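You operate a simulated robot arm through the tools that you are given. There is no shell and no other tool.

The job below is to be done with a simulated robot arm. You get a single attempt, and the scene is never put back.

JOB
Rub off the water ring, slide the red coaster over the spot and stand the tumbler on it.
Fine: put the pad back. Set down upright: tumbler. What is to be rubbed or washed off counts as gone when no trace of it is left.

The check looks at the end state, three seconds after you hand in, the way a careful person would. Anything else that was tipped, shoved, dropped, spilled or broken makes it a failure.

ROBOT AND FRAMES
A 7-joint arm with a two-finger parallel gripper, fixed in place. Base frame: the origin is at the foot of the arm, x ahead of it, y to its left, z up; the work surface is at about z = 0.8. Units: m, degrees, N and s.
Its first joint turns from -132.0 to 132.0 degrees. Payload 3.91 kg.
The TCP is the grasp point between the finger pads, 0.03 m short of the fingertips. In the tool frame z runs along the fingers and y along their closing line. Largest opening 0.11 m; finger width 0.02, thickness 0.01; the body of the gripper, 0.048 by 0.112 m, starts 0.055 m behind the TCP.
Orientation is that of the tool frame in the base frame, as a unit quaternion [x, y, z, w]. With the fingers straight down and closing along the base's y, the tool's x points along the base's -x, its y along +y and its z along -z.

CONTROLS
- The arm moves only by the tool apply_moves. Its argument "series" is a list of rows, each a list of 7 numbers: the shift along the base's x, y, z in m, then the turn, a rotation vector about the base's x, y, z in degrees, then the finger opening in m, from 0 to 0.11. In form: [[x, y, z, rx, ry, rz, hand], ...]. A call has 1 to 20 rows; each row is the pose to reach, as a shift and turn from the pose commanded when the call began. Each row takes 0.2 s and may step no farther than 0.05 m and 8.6 degrees from the row before; otherwise, or with a gripper value out of range, the whole call is refused. A pose out of reach is approached as far as the arm can. The call stops where the force on the tool passes 40 N (or 10 N more than at its start, if that is more) or the arm is blocked; 0.2 s more then pass. The fingers move at their own pace (about 0.108 m/s each) and stop on an object; they squeeze with about 44 N. The grip force told is the motor's: it shows also when the fingers shut on nothing. Time passes only in rows, and 0.2 s behind the last, so rows that repeat a pose let the fingers close. It gives the time, the measured TCP pose, the force on the tool (base axes), the opening and the grip force at its end, in the units of the frame above (readings bear some noise), with the torque about the TCP (base axes, N m) and any sound that the robot's microphone picked up, and new pictures: "show" is both (left out), scene, wrist or none.
- Cameras (640 x 400 px; columns grow to the right, rows downward): "scene" is fixed at [0.2196, -0.6499, 1.3789]; the picture's right is [0.86, -0.52, 0.00], its down [-0.21, -0.35, -0.91] and it looks along [0.47, 0.78, -0.41] (base axes); focal length 322 px, centre (320, 200). "wrist" rides on the gripper at [0.072, 0.017, -0.103] in the tool frame; the picture's right is [-0.23, 0.97, 0.00], its down [-0.76, -0.18, -0.62] and it looks along [-0.61, -0.14, 0.78] (tool axes); focal length 222 px, centre (320, 200). There is no depth. A picture from a camera that has moved, and an enlarged one, comes with that camera's place and axes in the base frame and with its lens.
- enlarge(camera, box): a new picture of the part [left, top, right, bottom] of that camera's present view, enlarged. It takes no simulated time.
- hand_in(): hands the job in; it is judged then, once.

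Places have to be worked out from the pictures, the camera data and where the tool is seen. Open the gripper and draw the arm clear of the work before you hand the job in, unless the task says otherwise.

The tools are called after "Call:" as name(argument=value, ...) on one line, values as JSON. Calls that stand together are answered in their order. apply_moves: Moves the arm, as the interface text tells. Its arguments: {"type":"object","properties":{"series":{"type":"array","items":{"type":"array","items":{"type":"number"}}},"show":{"type":"string","enum":["both","scene","wrist","none"]}},"required":["series"]} The other tools are called the same way: enlarge (camera, box) takes an enlarged picture of a part of a camera's view; hand_in () hands the job in.

At the start:

```text
t: 0.0
tcp_pos: [0.6481, 0.243, 1.0796]
tool_rot: [0.0, 1.0, 0.0, 0.0]
wrist_force: [-0.1, 0.4, 0.5]
torque: [-0.01, 0.01, 0.01]
grip_width: 0.1101
gripper_force: 0.1
```

scene: 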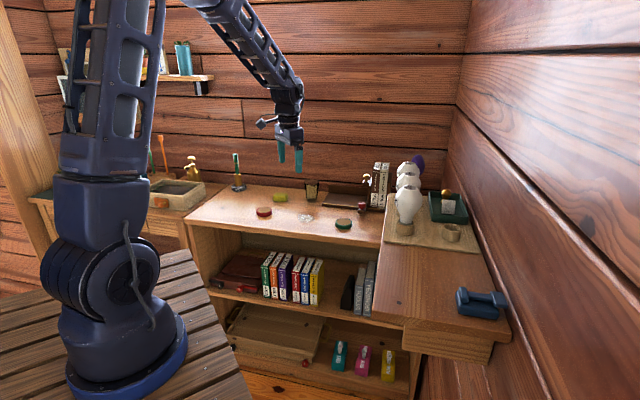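
wrist: 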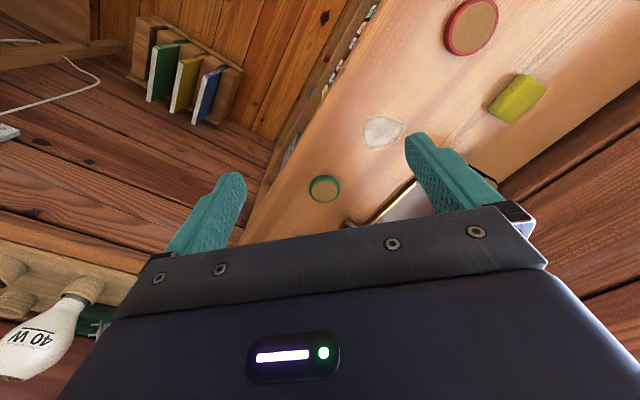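

I'll look closely at the work area in both cameras before moving anything.

Call:
enlarge(camera="scene", box=[220, 150, 400, 262])

Call:
enlarge(camera="wrist", box=[280, 0, 600, 200])

Call:
enlarge(camera="scene", box=[340, 140, 520, 252])

```text
3.56 times, centred on (310, 206) of scene
camera zoom: at [0.2196, -0.6499, 1.3789], right [0.86, -0.52, 0.0], down [-0.21, -0.35, -0.91], along [0.47, 0.78, -0.41], focal length 1145 px, centre (356, 179)
```

zoom: 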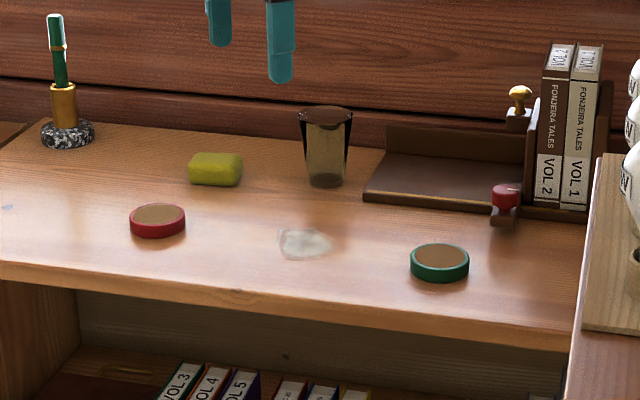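

```text
2.00 times, centred on (440, 100) of wrist
camera zoom: at [0.577, 0.2602, 1.1843], right [0.23, 0.97, 0.0], down [0.76, -0.18, 0.62], along [0.61, -0.14, -0.78], focal length 444 px, centre (80, 400)
```

zoom: 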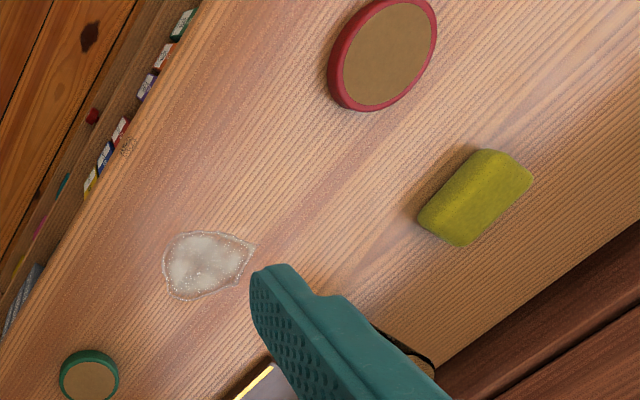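

```text
3.56 times, centred on (430, 196) of scene
camera zoom: at [0.2196, -0.6499, 1.3789], right [0.86, -0.52, 0.0], down [-0.21, -0.35, -0.91], along [0.47, 0.78, -0.41], focal length 1145 px, centre (-71, 214)
```

zoom: 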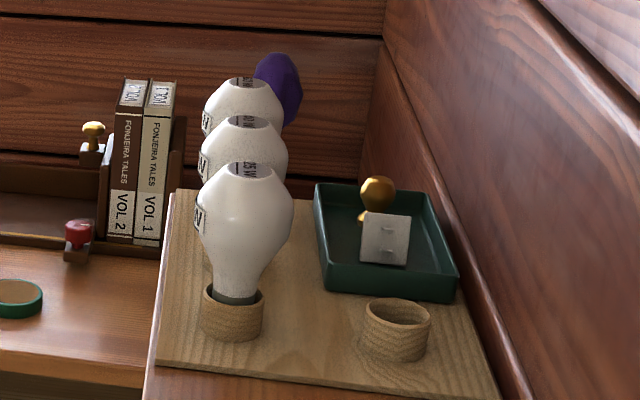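

The pad is at about (0.737, 0.537), the water spot at about (0.75, 0.335), the red coaster at about (0.627, 0.455) and the tumbler at about (0.85, 0.47). The desk runs at roughly 45° to the base. I'll stay high, turn the tool 45° and pull back a little so the wrist camera sees the pad and tumbler better.

Call:
apply_moves(series=[[-0.017, 0.026, 0, 0, 0, 7.5, 0.11], [-0.033, 0.052, 0, 0, 0, 15, 0.11], [-0.05, 0.078, 0, 0, 0, 22.5, 0.11], [-0.067, 0.104, 0, 0, 0, 30, 0.11], [-0.083, 0.13, 0, 0, 0, 37.5, 0.11], [-0.1, 0.157, 0, 0, 0, 45, 0.11], [-0.1, 0.157, 0, 0, 0, 45, 0.11]], show="both")

```text
t: 1.6
tcp_pos: [0.551, 0.4032, 1.0793]
tool_rot: [-0.384, 0.923, 0.0, 0.0]
wrist_force: [0.0, 0.0, -0.5]
torque: [-0.01, 0.01, -0.01]
grip_width: 0.1099
gripper_force: 0.1
camera wrist: at [0.4888, 0.3617, 1.1833], right [-0.53, 0.85, 0.0], down [0.66, 0.41, 0.62], along [0.53, 0.33, -0.78], focal length 222 px, centre (320, 200)
```

scene: 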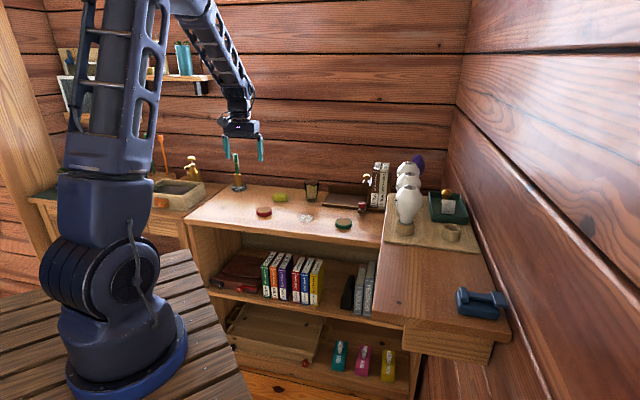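
wrist: 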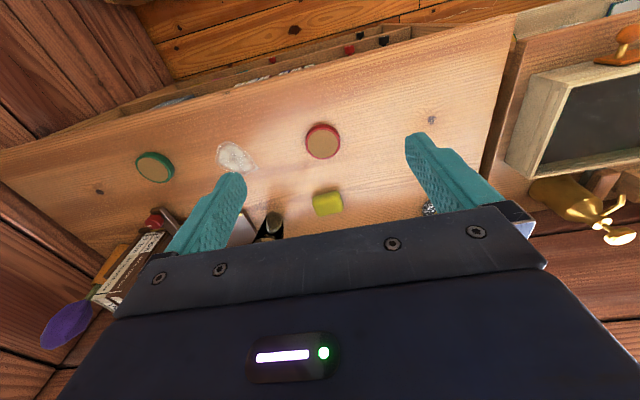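

The view now takes in the pad, coaster, spot and tumbler base, so I'll enlarge it to measure their shapes and angles.

Call:
enlarge(camera="wrist", box=[200, 100, 440, 250])

Call:
enlarge(camera="scene", box=[255, 170, 335, 220])

```text
2.67 times, centred on (320, 175) of wrist
camera zoom: at [0.4888, 0.3617, 1.1833], right [-0.53, 0.85, 0.0], down [0.66, 0.41, 0.62], along [0.53, 0.33, -0.78], focal length 592 px, centre (320, 267)
```

zoom: 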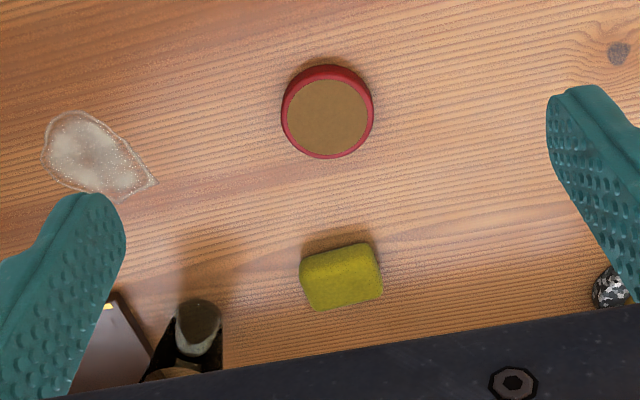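

```text
8.00 times, centred on (295, 195) of scene
camera zoom: at [0.2196, -0.6499, 1.3789], right [0.86, -0.52, 0.0], down [-0.21, -0.35, -0.91], along [0.47, 0.78, -0.41], focal length 2575 px, centre (520, 240)
```

zoom: 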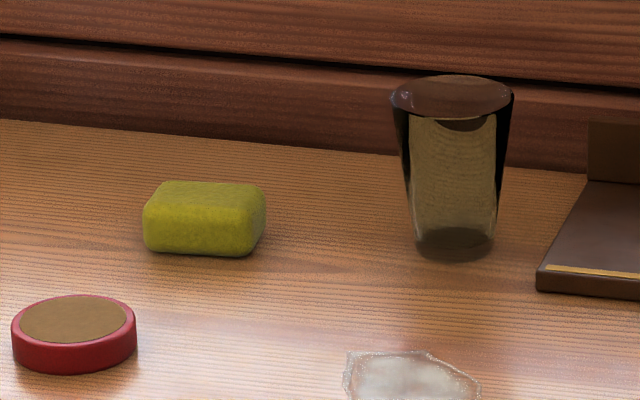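

The pad measures about 0.065 x 0.038 x 0.028, with its long side at about 142° from x and its centre at about (0.741, 0.540). I'll move above it with the closing line along its long side, staying above tumbler height, and check the alignment.

Call:
apply_moves(series=[[0.028, 0.02, -0.02, 0, 0, 1, 0.11], [0.056, 0.04, -0.04, 0, 0, 2, 0.11], [0.084, 0.06, -0.06, 0, 0, 3, 0.11], [0.112, 0.08, -0.08, 0, 0, 4, 0.11], [0.14, 0.1, -0.1, 0, 0, 5, 0.11], [0.168, 0.12, -0.12, 0, 0, 6, 0.11], [0.193, 0.14, -0.14, 0, 0, 6.8, 0.11], [0.193, 0.14, -0.14, 0, 0, 6.8, 0.11]], show="both")

```text
t: 3.4
tcp_pos: [0.7432, 0.5422, 0.9417]
tool_rot: [-0.437, 0.9, 0.0, 0.0]
wrist_force: [-0.3, 0.1, -0.7]
torque: [0.02, -0.02, -0.05]
grip_width: 0.1098
gripper_force: 0.1
camera wrist: at [0.6855, 0.4952, 1.0444], right [-0.62, 0.78, 0.0], down [0.61, 0.49, 0.62], along [0.49, 0.39, -0.78], focal length 222 px, centre (320, 200)
```

scene: 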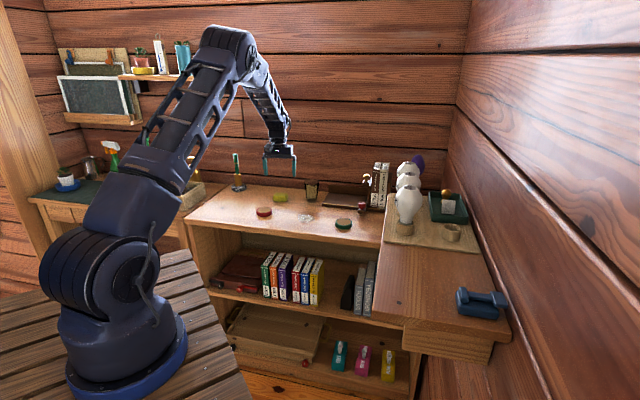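
wrist: 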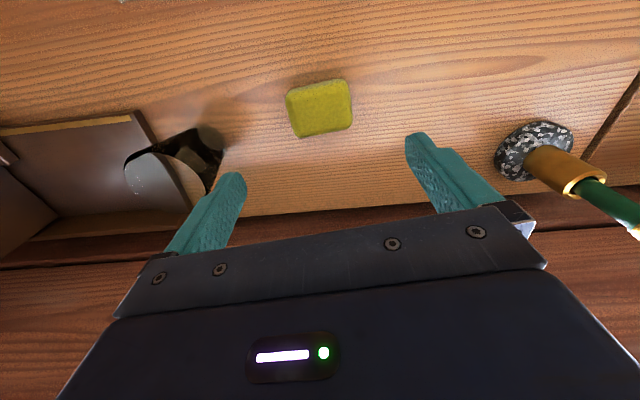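

The pad sits nearly below the TCP. I'll enlarge the wrist view to measure the remaining offset and the angle.

Call:
enlarge(camera="wrist", box=[240, 50, 400, 150])

Call:
enlarge(camera="wrist", box=[80, 80, 272, 200])

```text
4.00 times, centred on (320, 100) of wrist
camera zoom: at [0.6855, 0.4952, 1.0444], right [-0.62, 0.78, 0.0], down [0.61, 0.49, 0.62], along [0.49, 0.39, -0.78], focal length 888 px, centre (320, 600)
```

zoom: 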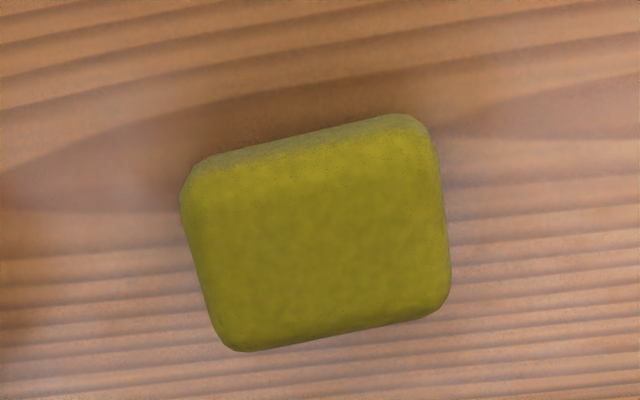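

```text
3.33 times, centred on (176, 140) of wrist
camera zoom: at [0.6855, 0.4952, 1.0444], right [-0.62, 0.78, 0.0], down [0.61, 0.49, 0.62], along [0.49, 0.39, -0.78], focal length 740 px, centre (800, 400)
```

zoom: 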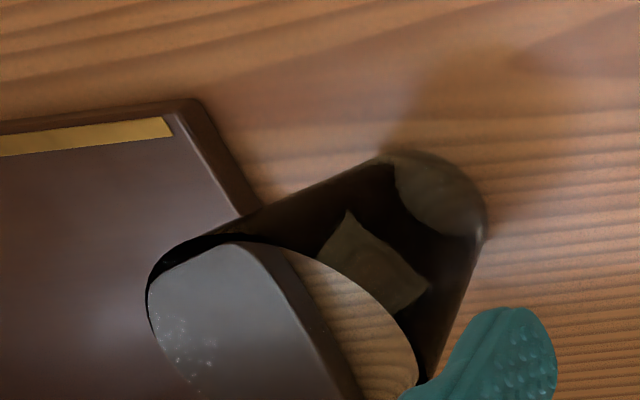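

The pad centre refines to about (0.738, 0.537) with its long side at 141°, so I need about 5 mm of correction. I'll lower to a TCP height of about 0.839, which puts the fingertips about 9 mm above the desk.

Call:
apply_moves(series=[[-0.005, -0.005, -0.02, 0, 0, -0.8, 0.11], [-0.005, -0.005, -0.05, 0, 0, -0.8, 0.11], [-0.005, -0.005, -0.08, 0, 0, -0.8, 0.11], [-0.005, -0.005, -0.102, 0, 0, -0.8, 0.11], [-0.005, -0.005, -0.102, 0, 0, -0.8, 0.11]], show="both")

```text
t: 4.6
tcp_pos: [0.7345, 0.5364, 0.837]
tool_rot: [-0.431, 0.902, -0.001, -0.001]
wrist_force: [-0.3, -0.2, 0.4]
torque: [0.05, 0.0, 0.03]
grip_width: 0.11
gripper_force: 0.1
camera wrist: at [0.6768, 0.4892, 0.941], right [-0.61, 0.79, 0.0], down [0.62, 0.48, 0.62], along [0.49, 0.38, -0.78], focal length 222 px, centre (320, 200)
```

scene: 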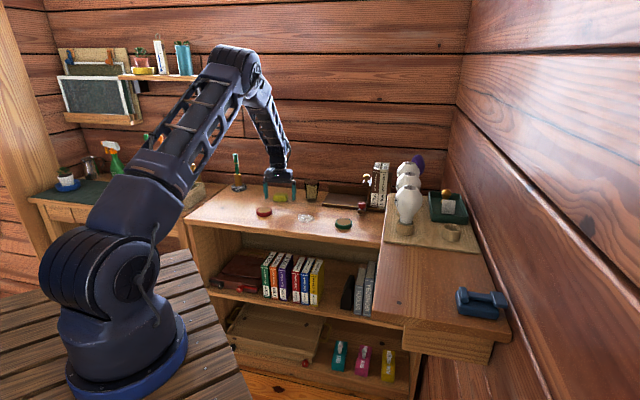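
wrist: 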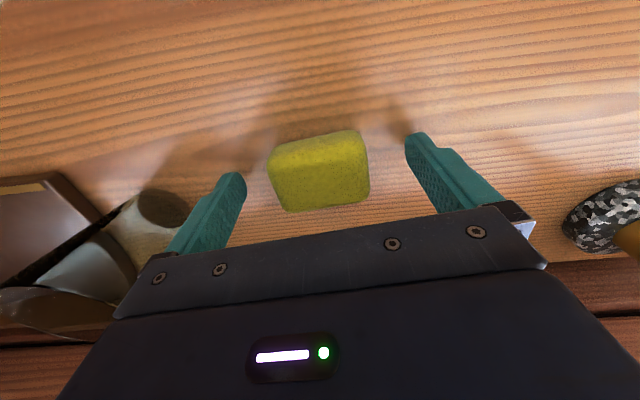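

The pad is centred between the fingers in the wrist view (columns 268–370 around 320). I'll close on it now.

Call:
apply_moves(series=[[0, 0, 0, 0, 0, 0, 0.06], [0, 0, 0, 0, 0, 0, 0.03], [0, 0, 0, 0, 0, 0, 0.0], [0, 0, 0, 0, 0, 0, 0.0], [0, 0, 0, 0, 0, 0, 0.0]], show="wrist")

```text
t: 5.8
tcp_pos: [0.7337, 0.5358, 0.8365]
tool_rot: [-0.431, 0.903, 0.0, -0.001]
wrist_force: [-0.1, 0.5, -0.3]
torque: [0.03, -0.01, 0.0]
grip_width: 0.0605
gripper_force: 44.2
camera wrist: at [0.6767, 0.4892, 0.9411], right [-0.61, 0.79, 0.0], down [0.62, 0.48, 0.62], along [0.49, 0.38, -0.78], focal length 222 px, centre (320, 200)
```

wrist: 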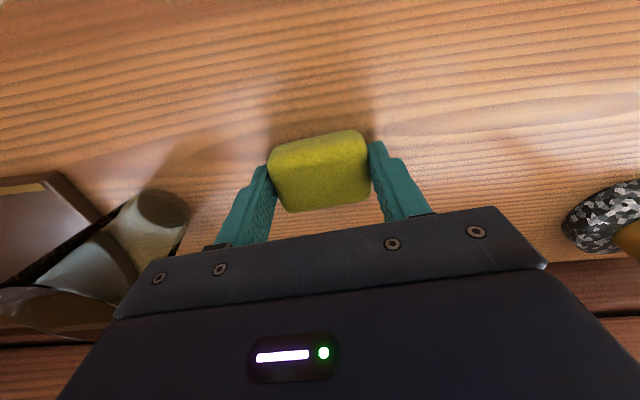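

The pad is held at 60.5 mm opening with 44 N. I'll lift it and carry it over the spot on a path that bows away from the tumbler.

Call:
apply_moves(series=[[0, 0, 0.03, 0, 0, 0, 0.0], [-0.01, -0.02, 0.06, 0, 0, 0, 0.0], [-0.025, -0.055, 0.07, 0, 0, 0, 0.0], [-0.03, -0.1, 0.07, 0, 0, 0, 0.0], [-0.02, -0.145, 0.07, 0, 0, 0, 0.0], [0, -0.18, 0.07, 0, 0, 0, 0.0], [0.018, -0.2, 0.06, 0, 0, 0, 0.0], [0.018, -0.2, 0.06, 0, 0, 0, 0.0]], show="both")

```text
t: 7.6
tcp_pos: [0.7564, 0.3376, 0.8965]
tool_rot: [-0.431, 0.903, 0.0, 0.0]
wrist_force: [0.8, -0.3, 0.2]
torque: [-0.01, 0.0, -0.02]
grip_width: 0.0001
gripper_force: 37.7
camera wrist: at [0.6987, 0.2906, 1.0006], right [-0.61, 0.79, 0.0], down [0.62, 0.48, 0.62], along [0.49, 0.38, -0.78], focal length 222 px, centre (320, 200)
```

scene: 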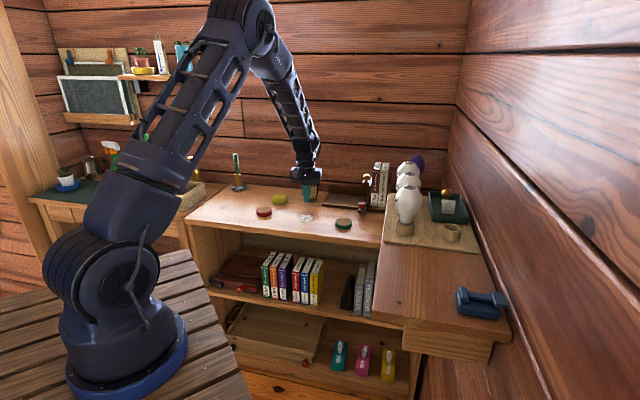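
wrist: 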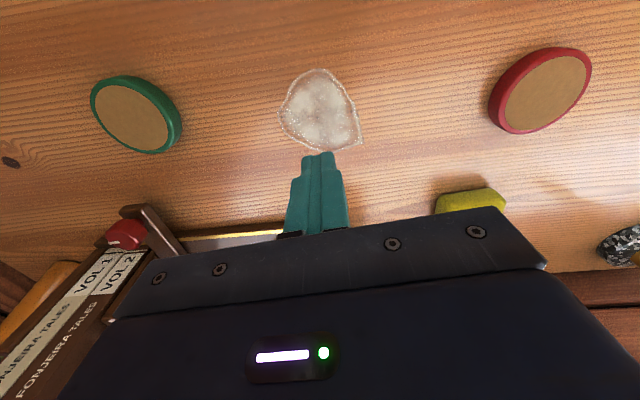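

The fingers are shut on nothing, so the pad slipped out. It looks to be lying close to its old place. I'll check exactly where and how it lies.

Call:
enlarge(camera="scene", box=[255, 170, 335, 220])

Call:
enlarge(camera="wrist", box=[400, 100, 640, 250])

Call:
enlarge(camera="wrist", box=[240, 50, 400, 150])

```text
8.00 times, centred on (295, 195) of scene
camera zoom: at [0.2196, -0.6499, 1.3789], right [0.86, -0.52, 0.0], down [-0.21, -0.35, -0.91], along [0.47, 0.78, -0.41], focal length 2575 px, centre (520, 240)
```

zoom: 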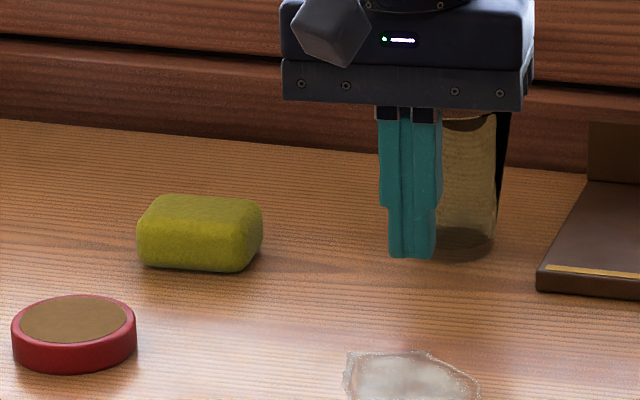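

```text
2.67 times, centred on (520, 175) of wrist
camera zoom: at [0.6987, 0.2906, 1.0006], right [-0.61, 0.79, 0.0], down [0.62, 0.48, 0.62], along [0.49, 0.38, -0.78], focal length 592 px, centre (-213, 267)
```

zoom: 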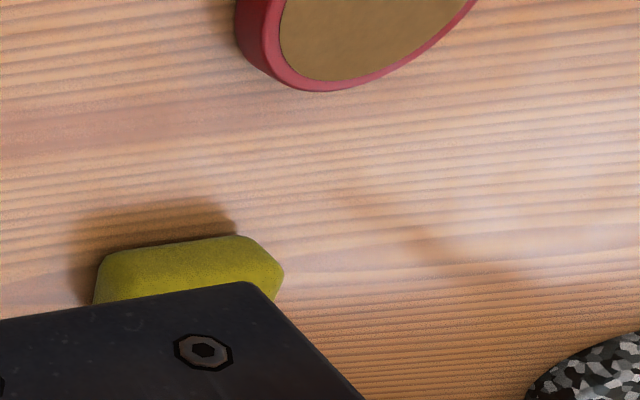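

```text
4.00 times, centred on (320, 100) of wrist
camera zoom: at [0.6987, 0.2906, 1.0006], right [-0.61, 0.79, 0.0], down [0.62, 0.48, 0.62], along [0.49, 0.38, -0.78], focal length 888 px, centre (320, 600)
```

zoom: 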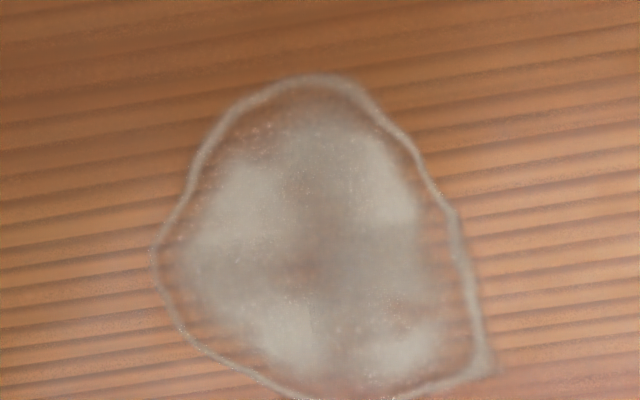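

The pad lies flat and upright, shifted about 2 cm toward the base, now at about (0.727, 0.521) with the same angle. It is only about 24 mm high, so my grip was too high on its rounded edge. I'll go back above it with the fingers open.

Call:
apply_moves(series=[[-0.02, 0.03, 0.03, 0, 0, 0, 0.03], [-0.045, 0.07, 0.035, 0, 0, 0, 0.06], [-0.05, 0.115, 0.035, 0, 0, 0, 0.09], [-0.04, 0.155, 0.035, 0, 0, 0, 0.1], [-0.03, 0.184, 0.03, 0, 0, 0, 0.1], [-0.03, 0.184, 0.015, 0, 0, 0, 0.1], [-0.03, 0.184, 0.015, 0, 0, 0, 0.1]], show="wrist")

Call:
enlarge(camera="wrist", box=[240, 60, 400, 160])

```text
t: 9.2
tcp_pos: [0.7256, 0.5197, 0.9149]
tool_rot: [-0.43, 0.903, 0.0, -0.001]
wrist_force: [0.5, 0.3, -0.1]
torque: [-0.02, 0.02, -0.02]
grip_width: 0.0998
gripper_force: 0.1
camera wrist: at [0.668, 0.4732, 1.0193], right [-0.61, 0.79, 0.0], down [0.62, 0.48, 0.62], along [0.49, 0.38, -0.78], focal length 222 px, centre (320, 200)
```

wrist: 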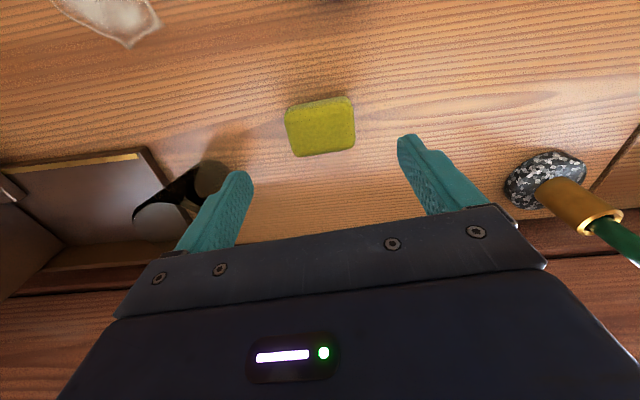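

```text
4.00 times, centred on (320, 110) of wrist
camera zoom: at [0.668, 0.4732, 1.0193], right [-0.61, 0.79, 0.0], down [0.62, 0.48, 0.62], along [0.49, 0.38, -0.78], focal length 888 px, centre (320, 560)
```

zoom: 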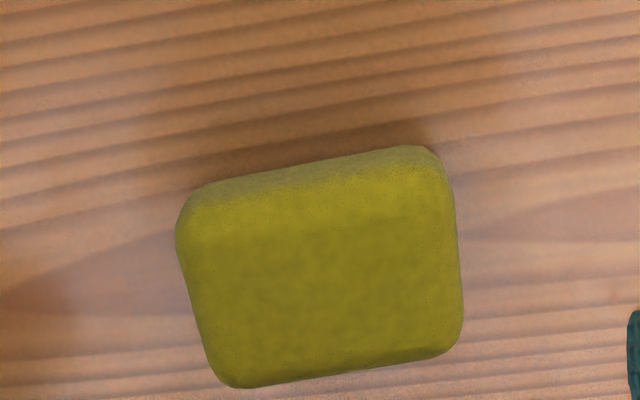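

The pad centre is at about (0.729, 0.522) and its angle is now about 138.5°. I'll correct by 4 mm and -2.5°, and descend lower this time, to a TCP height of about 0.832.

Call:
apply_moves(series=[[0.0035, 0.0025, -0.02, 0, 0, -2.5, 0.1], [0.0035, 0.0025, -0.045, 0, 0, -2.5, 0.1], [0.0035, 0.0025, -0.065, 0, 0, -2.5, 0.1], [0.0035, 0.0025, -0.077, 0, 0, -2.5, 0.1], [0.0035, 0.0025, -0.081, 0, 0, -2.5, 0.1], [0.0035, 0.0025, -0.081, 0, 0, -2.5, 0.1]], show="both")

Call:
enlarge(camera="scene", box=[255, 170, 335, 220])

```text
t: 10.6
tcp_pos: [0.7281, 0.5233, 0.834]
tool_rot: [-0.411, 0.912, 0.0, 0.0]
wrist_force: [0.4, 0.1, -0.2]
torque: [-0.01, -0.02, -0.01]
grip_width: 0.1
gripper_force: 0.0
camera wrist: at [0.6676, 0.4792, 0.9378], right [-0.58, 0.82, 0.0], down [0.64, 0.45, 0.62], along [0.51, 0.36, -0.78], focal length 222 px, centre (320, 200)
```

scene: 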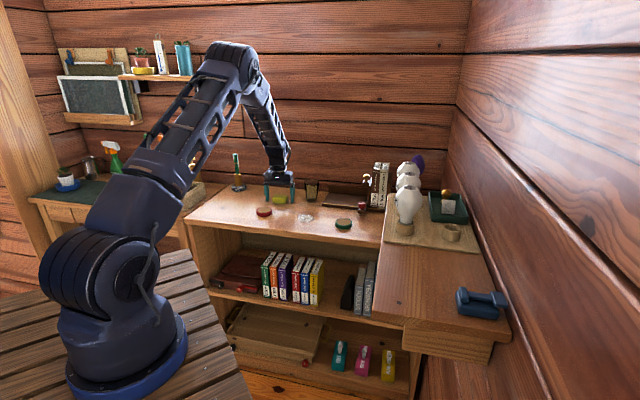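
wrist: 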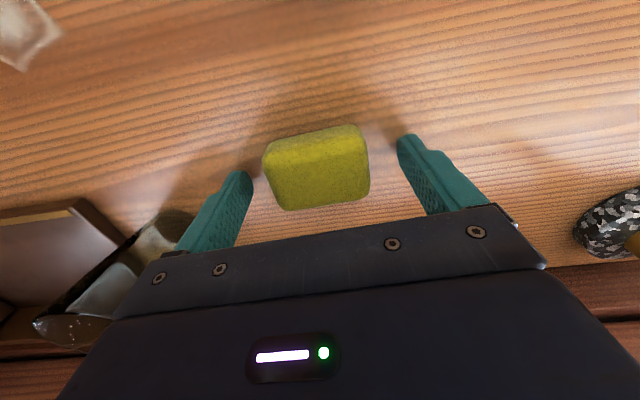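

```text
8.00 times, centred on (295, 195) of scene
camera zoom: at [0.2196, -0.6499, 1.3789], right [0.86, -0.52, 0.0], down [-0.21, -0.35, -0.91], along [0.47, 0.78, -0.41], focal length 2575 px, centre (520, 240)
```

zoom: 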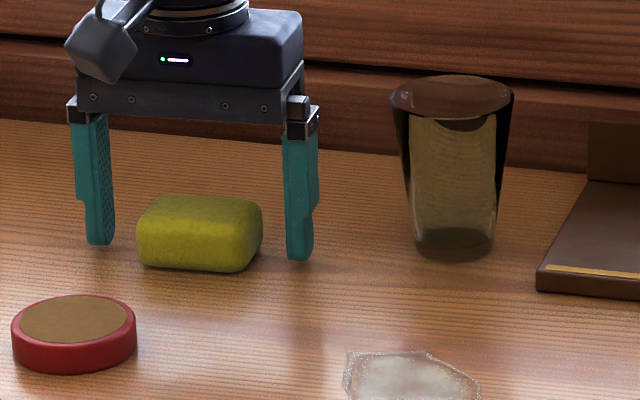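

The fingers straddle the pad with the tips just above the desk. I'll close, then lift very slowly by 10 mm to see whether it holds.

Call:
apply_moves(series=[[0, 0, 0, 0, 0, 0, 0.06], [0, 0, 0, 0, 0, 0, 0.03], [0, 0, 0, 0, 0, 0, 0.0], [0, 0, 0, 0, 0, 0, 0.0], [0, 0, 0, 0, 0, 0, 0.0], [0, 0, 0.002, 0, 0, 0, 0.0], [0, 0, 0.004, 0, 0, 0, 0.0], [0, 0, 0.006, 0, 0, 0, 0.0], [0, 0, 0.008, 0, 0, 0, 0.0], [0, 0, 0.01, 0, 0, 0, 0.0], [0, 0, 0.01, 0, 0, 0, 0.0]], show="both")

Call:
enlarge(camera="scene", box=[255, 170, 335, 220])

```text
t: 13.0
tcp_pos: [0.7283, 0.5221, 0.8424]
tool_rot: [-0.411, 0.912, 0.0, 0.0]
wrist_force: [0.6, 0.2, -0.8]
torque: [0.0, 0.01, 0.02]
grip_width: 0.0614
gripper_force: 43.6
camera wrist: at [0.668, 0.4787, 0.9475], right [-0.58, 0.82, 0.0], down [0.64, 0.45, 0.62], along [0.51, 0.36, -0.78], focal length 222 px, centre (320, 200)
```

scene: 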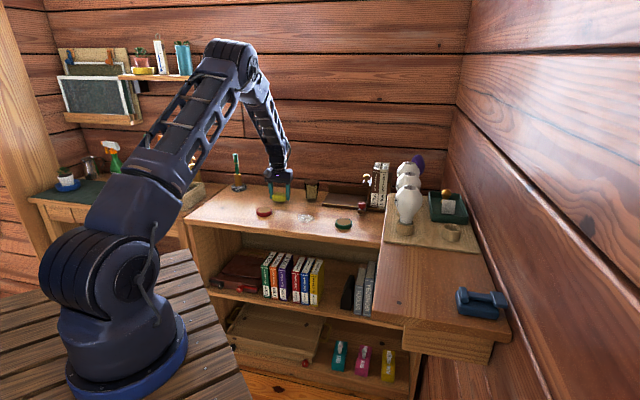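
wrist: 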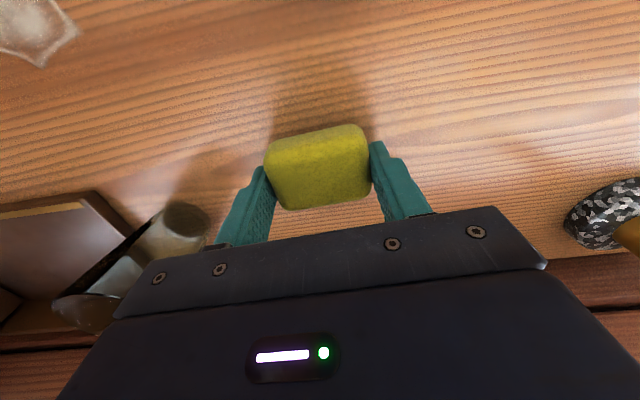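

```text
8.00 times, centred on (295, 195) of scene
camera zoom: at [0.2196, -0.6499, 1.3789], right [0.86, -0.52, 0.0], down [-0.21, -0.35, -0.91], along [0.47, 0.78, -0.41], focal length 2575 px, centre (520, 240)
```

zoom: 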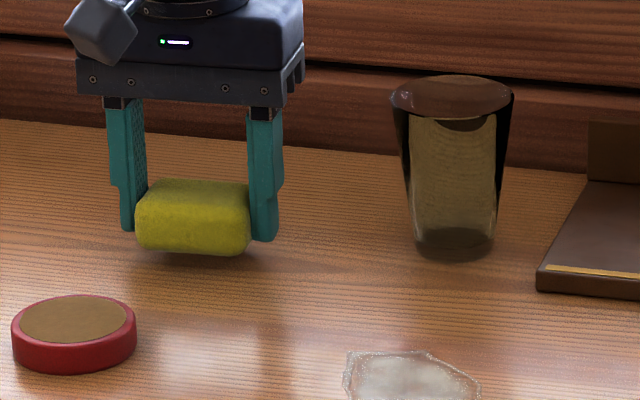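

The pad is lifted and holding at 61 mm. I'll carry it gently and low toward the spot, then check it is still there.

Call:
apply_moves(series=[[0.001, -0.005, 0.002, 0, 0, 0, 0.0], [0.002, -0.013, 0.004, 0, 0, 0, 0.0], [0.003, -0.025, 0.005, 0, 0, 0, 0.0], [0.005, -0.04, 0.005, 0, 0, 0, 0.0], [0.007, -0.055, 0.005, 0, 0, 0, 0.0], [0.009, -0.07, 0.005, 0, 0, 0, 0.0], [0.011, -0.085, 0.005, 0, 0, 0, 0.0], [0.013, -0.1, 0.005, 0, 0, 0, 0.0], [0.015, -0.115, 0.005, 0, 0, 0, 0.0], [0.017, -0.13, 0.005, 0, 0, 0, 0.0], [0.019, -0.145, 0.005, 0, 0, 0, 0.0], [0.021, -0.16, 0.005, 0, 0, 0, 0.0], [0.023, -0.172, 0.005, 0, 0, 0, 0.0], [0.024, -0.181, 0.005, 0, 0, 0, 0.0], [0.024, -0.186, 0.005, 0, 0, 0, 0.0], [0.024, -0.186, 0.005, 0, 0, 0, 0.0]], show="both")

Call:
enlarge(camera="scene", box=[265, 180, 345, 230])

```text
t: 16.4
tcp_pos: [0.7523, 0.3377, 0.8462]
tool_rot: [-0.411, 0.912, 0.001, 0.0]
wrist_force: [0.3, 0.1, -0.6]
torque: [0.0, 0.0, -0.02]
grip_width: 0.0609
gripper_force: 44.5
camera wrist: at [0.6922, 0.2938, 0.9511], right [-0.58, 0.82, 0.0], down [0.64, 0.45, 0.62], along [0.51, 0.36, -0.78], focal length 222 px, centre (320, 200)
```

scene: 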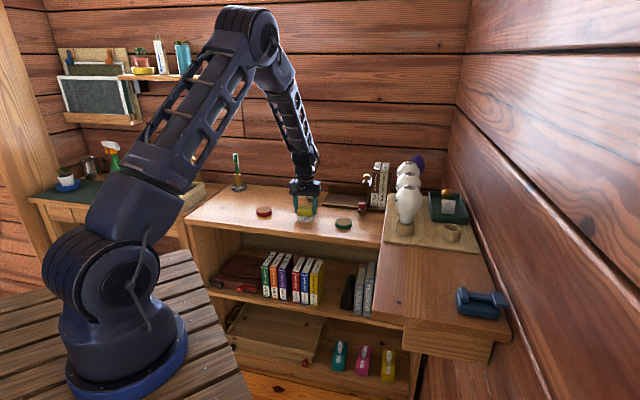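
wrist: 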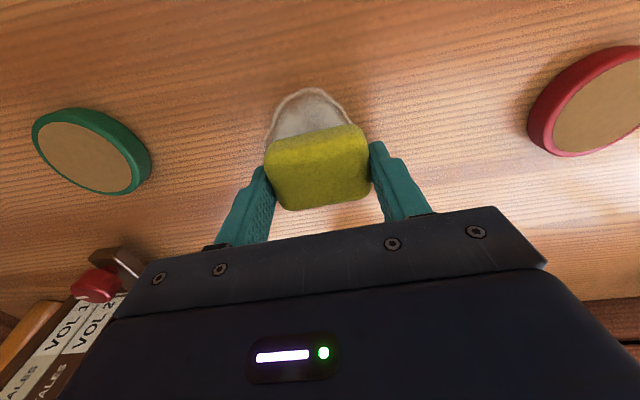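

```text
8.00 times, centred on (305, 205) of scene
camera zoom: at [0.2196, -0.6499, 1.3789], right [0.86, -0.52, 0.0], down [-0.21, -0.35, -0.91], along [0.47, 0.78, -0.41], focal length 2575 px, centre (440, 160)
```

zoom: 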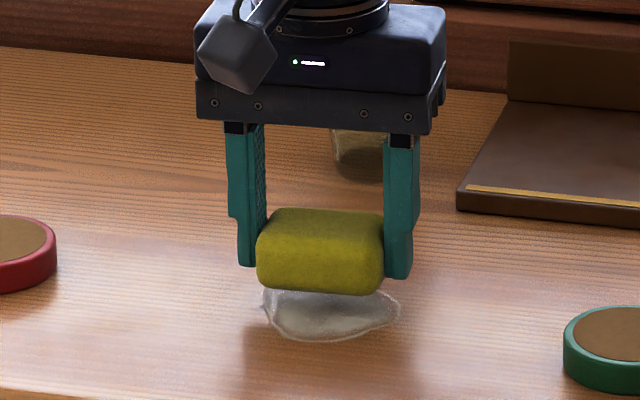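

The pad is above the spot and still firmly held. I'll lower slowly until I feel the desk.

Call:
apply_moves(series=[[0, 0, -0.005, 0, 0, 0, 0.0], [0, 0, -0.01, 0, 0, 0, 0.0], [0, 0, -0.013, 0, 0, 0, 0.0], [0, 0, -0.015, 0, 0, 0, 0.0], [0, 0, -0.015, 0, 0, 0, 0.0]], show="none")

```text
t: 17.6
tcp_pos: [0.7523, 0.3376, 0.8333]
tool_rot: [-0.411, 0.912, 0.001, 0.001]
wrist_force: [-3.4, 5.9, 30.2]
torque: [-0.04, 0.35, -0.02]
grip_width: 0.0609
gripper_force: 43.9
```

Contact is made with 30 N downward, which is more than needed. I'll ease up 1.5 mm and start a short stroke toward the near edge to check the rubbing force.

Call:
apply_moves(series=[[0, 0, 0.001, 0, 0, 0, 0.0], [0, 0, 0.0015, 0, 0, 0, 0.0], [-0.0066, -0.0075, 0.0015, 0, 0, 0, 0.0], [-0.0132, -0.015, 0.0015, 0, 0, 0, 0.0], [-0.02, -0.0225, 0.0015, 0, 0, 0, 0.0]], show="wrist")

```text
t: 18.8
tcp_pos: [0.7304, 0.3134, 0.8334]
tool_rot: [-0.41, 0.912, -0.001, 0.0]
wrist_force: [5.0, 7.1, 23.3]
torque: [0.21, -0.2, 0.0]
grip_width: 0.061
gripper_force: 44.2
camera wrist: at [0.6714, 0.2699, 0.9376], right [-0.58, 0.82, 0.0], down [0.64, 0.45, 0.62], along [0.51, 0.36, -0.78], focal length 222 px, centre (320, 200)
```

wrist: 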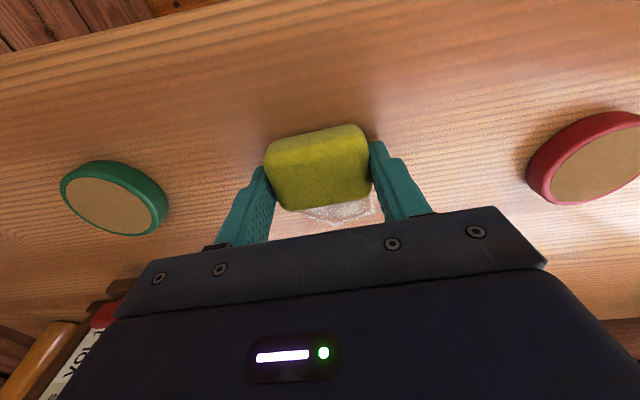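

Rubbing works at about 23 N downward, and the mark is fading behind the pad. I'll continue with overlapping strokes over the whole spot.

Call:
apply_moves(series=[[-0.0131, -0.015, 0.0003, 0, 0, 0, 0.0], [0.0034, -0.0296, 0.0003, 0, 0, 0, 0.0], [0.0166, -0.0146, 0.0003, 0, 0, 0, 0.0], [0.0299, 0.0004, 0.0003, 0, 0, 0, 0.0], [0.0431, 0.0154, 0.0003, 0, 0, 0, 0.0], [0.0564, 0.0304, 0.0003, 0, 0, 0, 0.0], [0.0696, 0.0454, 0.0003, 0, 0, 0, 0.0], [0.0531, 0.06, 0.0003, 0, 0, 0, 0.0], [0.0366, 0.0746, 0.0003, 0, 0, 0, 0.0], [0.0234, 0.0596, 0.0003, 0, 0, 0, 0.0], [0.0101, 0.0446, 0.0003, 0, 0, 0, 0.0], [-0.0031, 0.0296, 0.0003, 0, 0, 0, 0.0], [-0.0164, 0.0146, 0.0003, 0, 0, 0, 0.0], [-0.0296, -0.0004, 0.0003, 0, 0, 0, 0.0], [-0.0131, -0.015, 0.0003, 0, 0, 0, 0.0], [0, 0, 0.0003, 0, 0, 0, 0.0], [0.0134, 0.015, 0.0003, 0, 0, 0, 0.0], [0.0266, 0.03, 0.0003, 0, 0, 0, 0.0], [0.0399, 0.045, 0.0003, 0, 0, 0, 0.0], [0.0531, 0.06, 0.0003, 0, 0, 0, 0.0]], show="both")

Call:
enlarge(camera="scene", box=[265, 180, 345, 230])

Call:
enlarge(camera="wrist", box=[220, 50, 420, 175])

```text
t: 19.5
tcp_pos: [0.7355, 0.2863, 0.8344]
tool_rot: [-0.41, 0.912, 0.0, -0.001]
wrist_force: [-1.2, -2.2, 16.2]
torque: [0.0, -0.03, -0.03]
grip_width: 0.061
gripper_force: 43.9
stopped in row 3: the force on the tool passed its limit at 48 N (the readings are from after the stop); the commanded pose is now the measured one
camera wrist: at [0.6762, 0.2427, 0.9377], right [-0.58, 0.82, 0.0], down [0.64, 0.45, 0.62], along [0.51, 0.36, -0.78], focal length 222 px, centre (320, 200)
```

scene: 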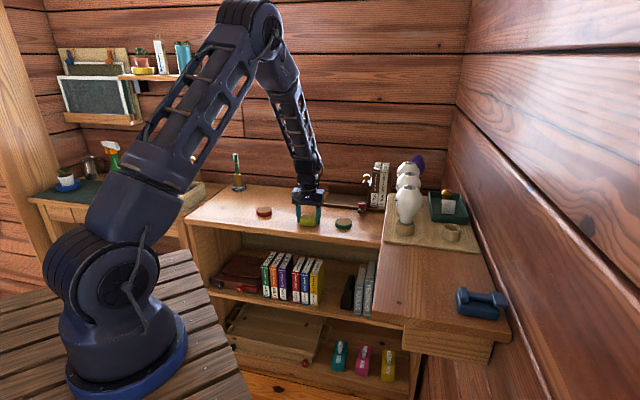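
wrist: 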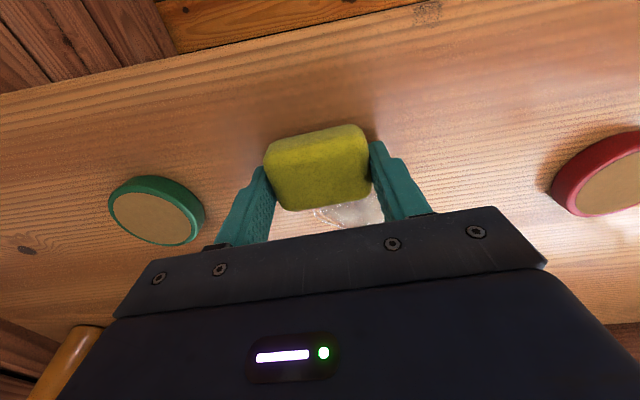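

```text
8.00 times, centred on (305, 205) of scene
camera zoom: at [0.2196, -0.6499, 1.3789], right [0.86, -0.52, 0.0], down [-0.21, -0.35, -0.91], along [0.47, 0.78, -0.41], focal length 2575 px, centre (440, 160)
```

zoom: 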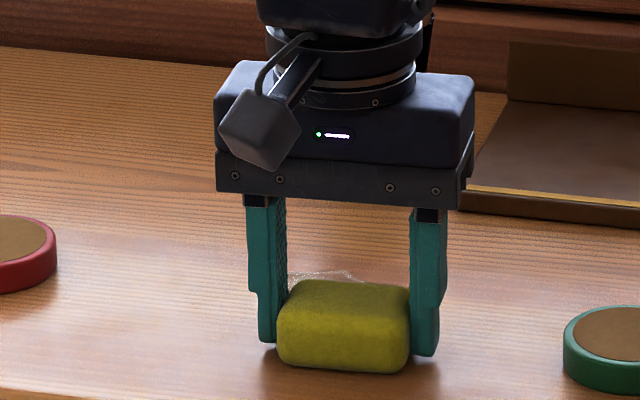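

```text
3.20 times, centred on (320, 112) of wrist
camera zoom: at [0.6762, 0.2427, 0.9377], right [-0.58, 0.82, 0.0], down [0.64, 0.45, 0.62], along [0.51, 0.36, -0.78], focal length 711 px, centre (320, 480)
```

zoom: 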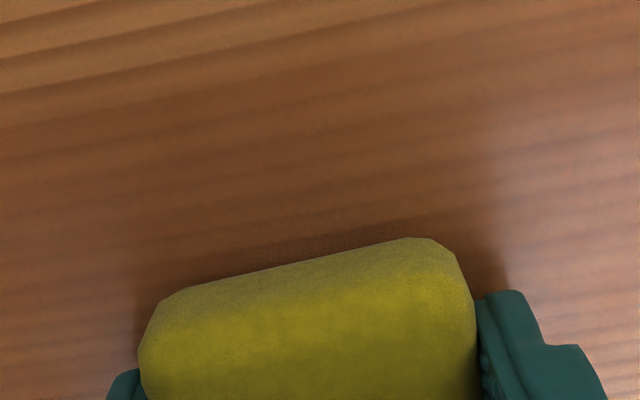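

The reversal with drag passed the force limit. The reading is now 16 N, which is enough, so I'll ease up slightly and use smaller steps for the next stroke outward along the right side.

Call:
apply_moves(series=[[0, 0, 0.0006, 0, 0, 0, 0.0], [0.0083, 0.0094, 0.0006, 0, 0, 0, 0.0], [0.0166, 0.0188, 0.0006, 0, 0, 0, 0.0], [0.0249, 0.0282, 0.0006, 0, 0, 0, 0.0], [0.0332, 0.0376, 0.0006, 0, 0, 0, 0.0], [0.0415, 0.047, 0.0006, 0, 0, 0, 0.0], [0.0498, 0.0564, 0.0006, 0, 0, 0, 0.0], [0.0581, 0.0658, 0.0006, 0, 0, 0, 0.0], [0.0664, 0.0752, 0.0006, 0, 0, 0, 0.0]], show="both")

Call:
enlarge(camera="wrist", box=[220, 30, 420, 155])

```text
t: 21.5
tcp_pos: [0.8028, 0.3617, 0.8332]
tool_rot: [-0.411, 0.912, 0.0, 0.0]
wrist_force: [-5.0, -8.8, 27.0]
torque: [-0.22, 0.08, 0.02]
grip_width: 0.0611
gripper_force: 44.0
camera wrist: at [0.7443, 0.3181, 0.9375], right [-0.58, 0.82, 0.0], down [0.64, 0.45, 0.62], along [0.51, 0.36, -0.78], focal length 222 px, centre (320, 200)
```

scene: 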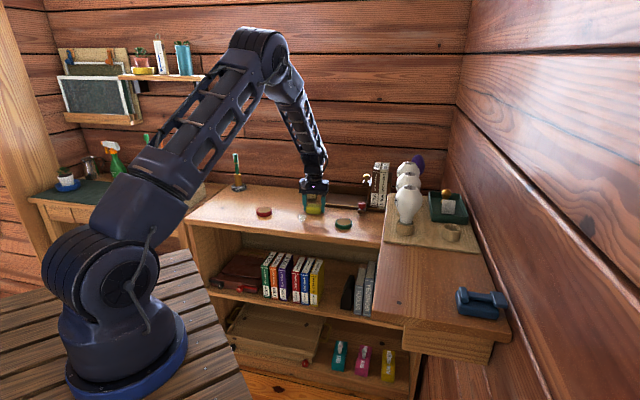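
wrist: 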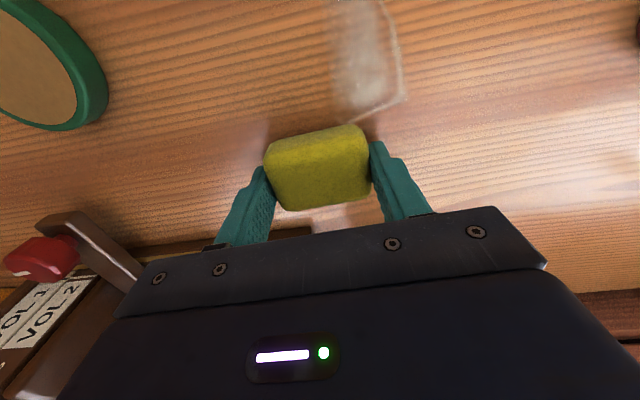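

```text
3.20 times, centred on (320, 92) of wrist
camera zoom: at [0.7443, 0.3181, 0.9375], right [-0.58, 0.82, 0.0], down [0.64, 0.45, 0.62], along [0.51, 0.36, -0.78], focal length 711 px, centre (320, 544)
```

zoom: 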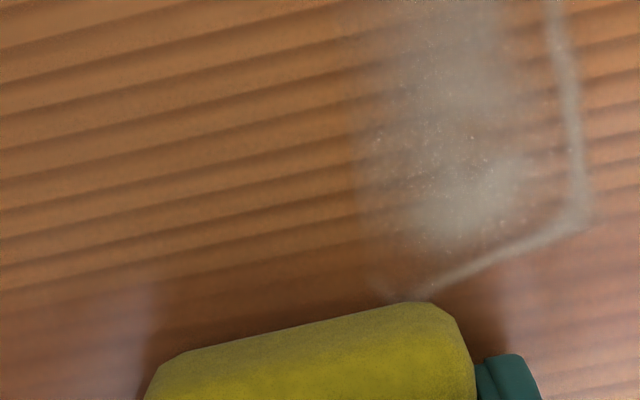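

The swept strip is completely clean; what remains is a strip on the left side. I'll ease up a little, shift 4 cm sideways and stroke back over it.

Call:
apply_moves(series=[[0, 0, 0.0008, 0, 0, 0, 0.0], [-0.01, 0.0088, 0.0008, 0, 0, 0, 0.0], [-0.02, 0.0177, 0.0008, 0, 0, 0, 0.0], [-0.03, 0.0265, 0.0008, 0, 0, 0, 0.0], [-0.0383, 0.0171, 0.0008, 0, 0, 0, 0.0], [-0.0466, 0.0077, 0.0008, 0, 0, 0, 0.0], [-0.0549, -0.0017, 0.0008, 0, 0, 0, 0.0], [-0.0632, -0.0111, 0.0008, 0, 0, 0, 0.0], [-0.0715, -0.0205, 0.0008, 0, 0, 0, 0.0], [-0.0798, -0.0299, 0.0008, 0, 0, 0, 0.0], [-0.0881, -0.0393, 0.0008, 0, 0, 0, 0.0], [-0.0964, -0.0487, 0.0008, 0, 0, 0, 0.0]], show="both")

Call:
enlarge(camera="scene", box=[265, 180, 345, 230])

```text
t: 24.1
tcp_pos: [0.7036, 0.3111, 0.8337]
tool_rot: [-0.41, 0.912, -0.001, -0.003]
wrist_force: [-0.3, -0.6, 0.1]
torque: [-0.02, -0.02, 0.02]
grip_width: 0.061
gripper_force: 44.2
camera wrist: at [0.6448, 0.2678, 0.938], right [-0.58, 0.82, 0.0], down [0.64, 0.45, 0.62], along [0.5, 0.36, -0.79], focal length 222 px, centre (320, 200)
```

scene: 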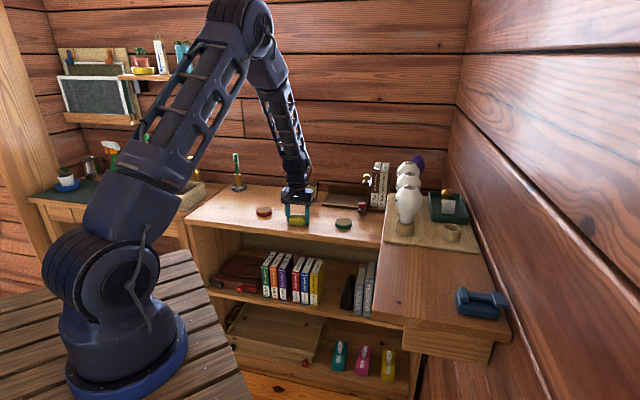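
wrist: 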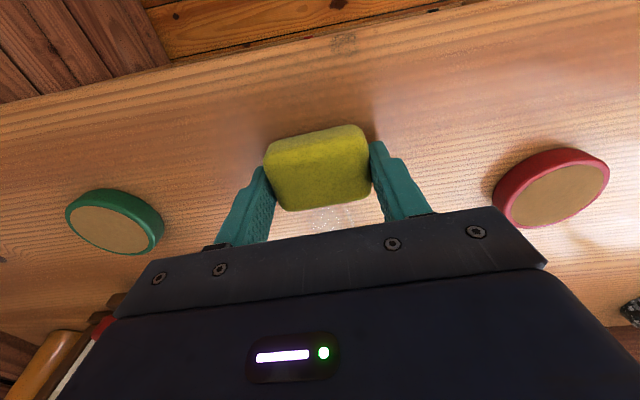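

```text
8.00 times, centred on (305, 205) of scene
camera zoom: at [0.2196, -0.6499, 1.3789], right [0.86, -0.52, 0.0], down [-0.21, -0.35, -0.91], along [0.47, 0.78, -0.41], focal length 2575 px, centre (440, 160)
```

zoom: 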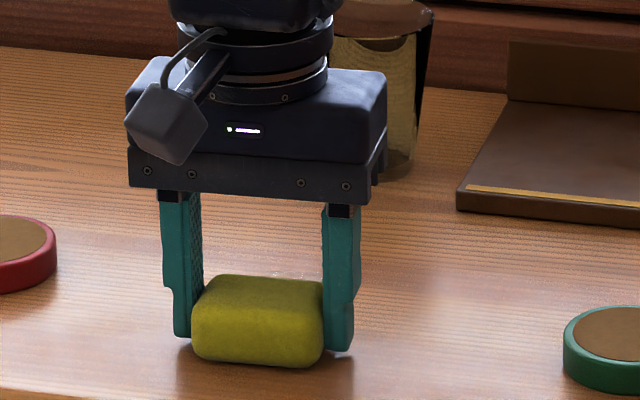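

The reading is nearly zero here, so the press was lost and some traces remain near the middle. I'll lower about 1 mm and stroke forward again along the same strip.

Call:
apply_moves(series=[[0, 0, -0.0006, 0, 0, 0, 0.0], [0, 0, -0.0012, 0, 0, 0, 0.0], [0.0083, 0.0094, -0.0012, 0, 0, 0, 0.0], [0.0166, 0.0188, -0.0012, 0, 0, 0, 0.0]], show="none")

```text
t: 25.1
tcp_pos: [0.7239, 0.3322, 0.8331]
tool_rot: [-0.41, 0.912, -0.001, -0.002]
wrist_force: [-5.2, -5.9, 14.8]
torque: [-0.14, 0.13, -0.02]
grip_width: 0.0609
gripper_force: 44.0
```

A good 15 N press. I'll continue the stroke, then lift off slightly to inspect.

Call:
apply_moves(series=[[0.0083, 0.0094, 0, 0, 0, 0, 0.0], [0.0166, 0.0188, 0, 0, 0, 0, 0.0], [0.0249, 0.0282, 0, 0, 0, 0, 0.0], [0.0332, 0.0376, 0, 0, 0, 0, 0.0], [0.0415, 0.047, 0.0003, 0, 0, 0, 0.0], [0.0498, 0.0564, 0.0003, 0, 0, 0, 0.0]], show="both")

Call:
enlarge(camera="wrist", box=[200, 0, 456, 160])

Call:
enlarge(camera="scene", box=[265, 180, 345, 230])

```text
t: 26.5
tcp_pos: [0.7732, 0.3894, 0.8326]
tool_rot: [-0.41, 0.912, -0.001, -0.002]
wrist_force: [-2.5, -3.6, 10.6]
torque: [-0.04, -0.03, -0.03]
grip_width: 0.0609
gripper_force: 43.7
camera wrist: at [0.7138, 0.3459, 0.9375], right [-0.58, 0.82, 0.0], down [0.64, 0.45, 0.62], along [0.51, 0.36, -0.78], focal length 222 px, centre (320, 200)
```

scene: 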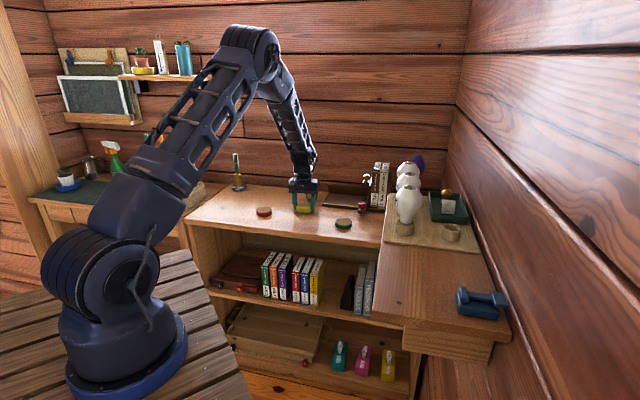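
wrist: 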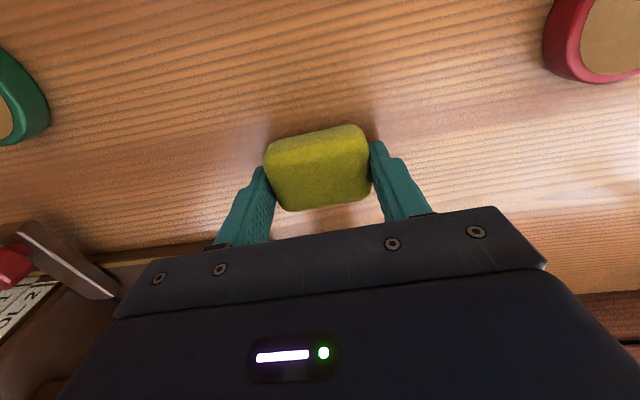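

```text
2.50 times, centred on (328, 80) of wrist
camera zoom: at [0.7138, 0.3459, 0.9375], right [-0.58, 0.82, 0.0], down [0.64, 0.45, 0.62], along [0.51, 0.36, -0.78], focal length 555 px, centre (300, 500)
```

zoom: 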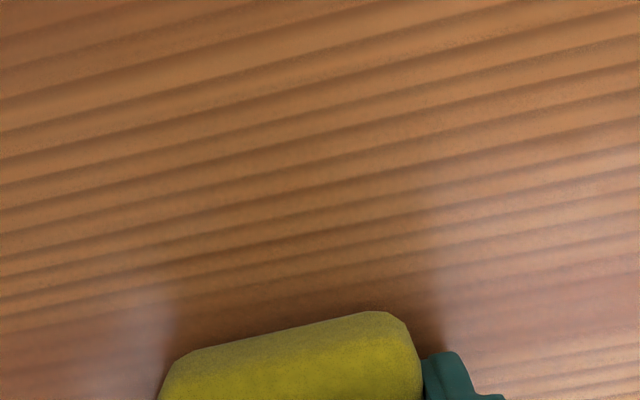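

```text
8.00 times, centred on (305, 205) of scene
camera zoom: at [0.2196, -0.6499, 1.3789], right [0.86, -0.52, 0.0], down [-0.21, -0.35, -0.91], along [0.47, 0.78, -0.41], focal length 2575 px, centre (440, 160)
```

zoom: 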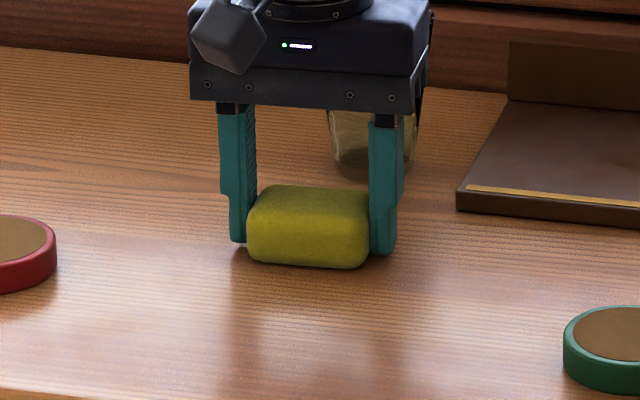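

The spot looks fully gone in both views. For certainty I'll make one more pass down the middle, then lift off.

Call:
apply_moves(series=[[0.0075, -0.0066, 0.0002, 0, 0, 0, 0.0], [0.015, -0.0132, 0.0002, 0, 0, 0, 0.0], [0.0067, -0.0226, 0.0, 0, 0, 0, 0.0], [-0.0016, -0.032, -0.0002, 0, 0, 0, 0.0], [-0.0099, -0.0414, -0.0003, 0, 0, 0, 0.0], [-0.0182, -0.0508, -0.0003, 0, 0, 0, 0.0], [-0.0265, -0.0602, -0.0003, 0, 0, 0, 0.0], [-0.0348, -0.0696, -0.0003, 0, 0, 0, 0.0], [-0.0431, -0.079, -0.0003, 0, 0, 0, 0.0], [-0.0514, -0.0884, -0.0003, 0, 0, 0, 0.0]], show="none")

```text
t: 28.7
tcp_pos: [0.7214, 0.3004, 0.833]
tool_rot: [-0.411, 0.912, -0.001, -0.001]
wrist_force: [8.0, 10.5, 30.2]
torque: [0.29, -0.18, 0.01]
grip_width: 0.0609
gripper_force: 43.9
```

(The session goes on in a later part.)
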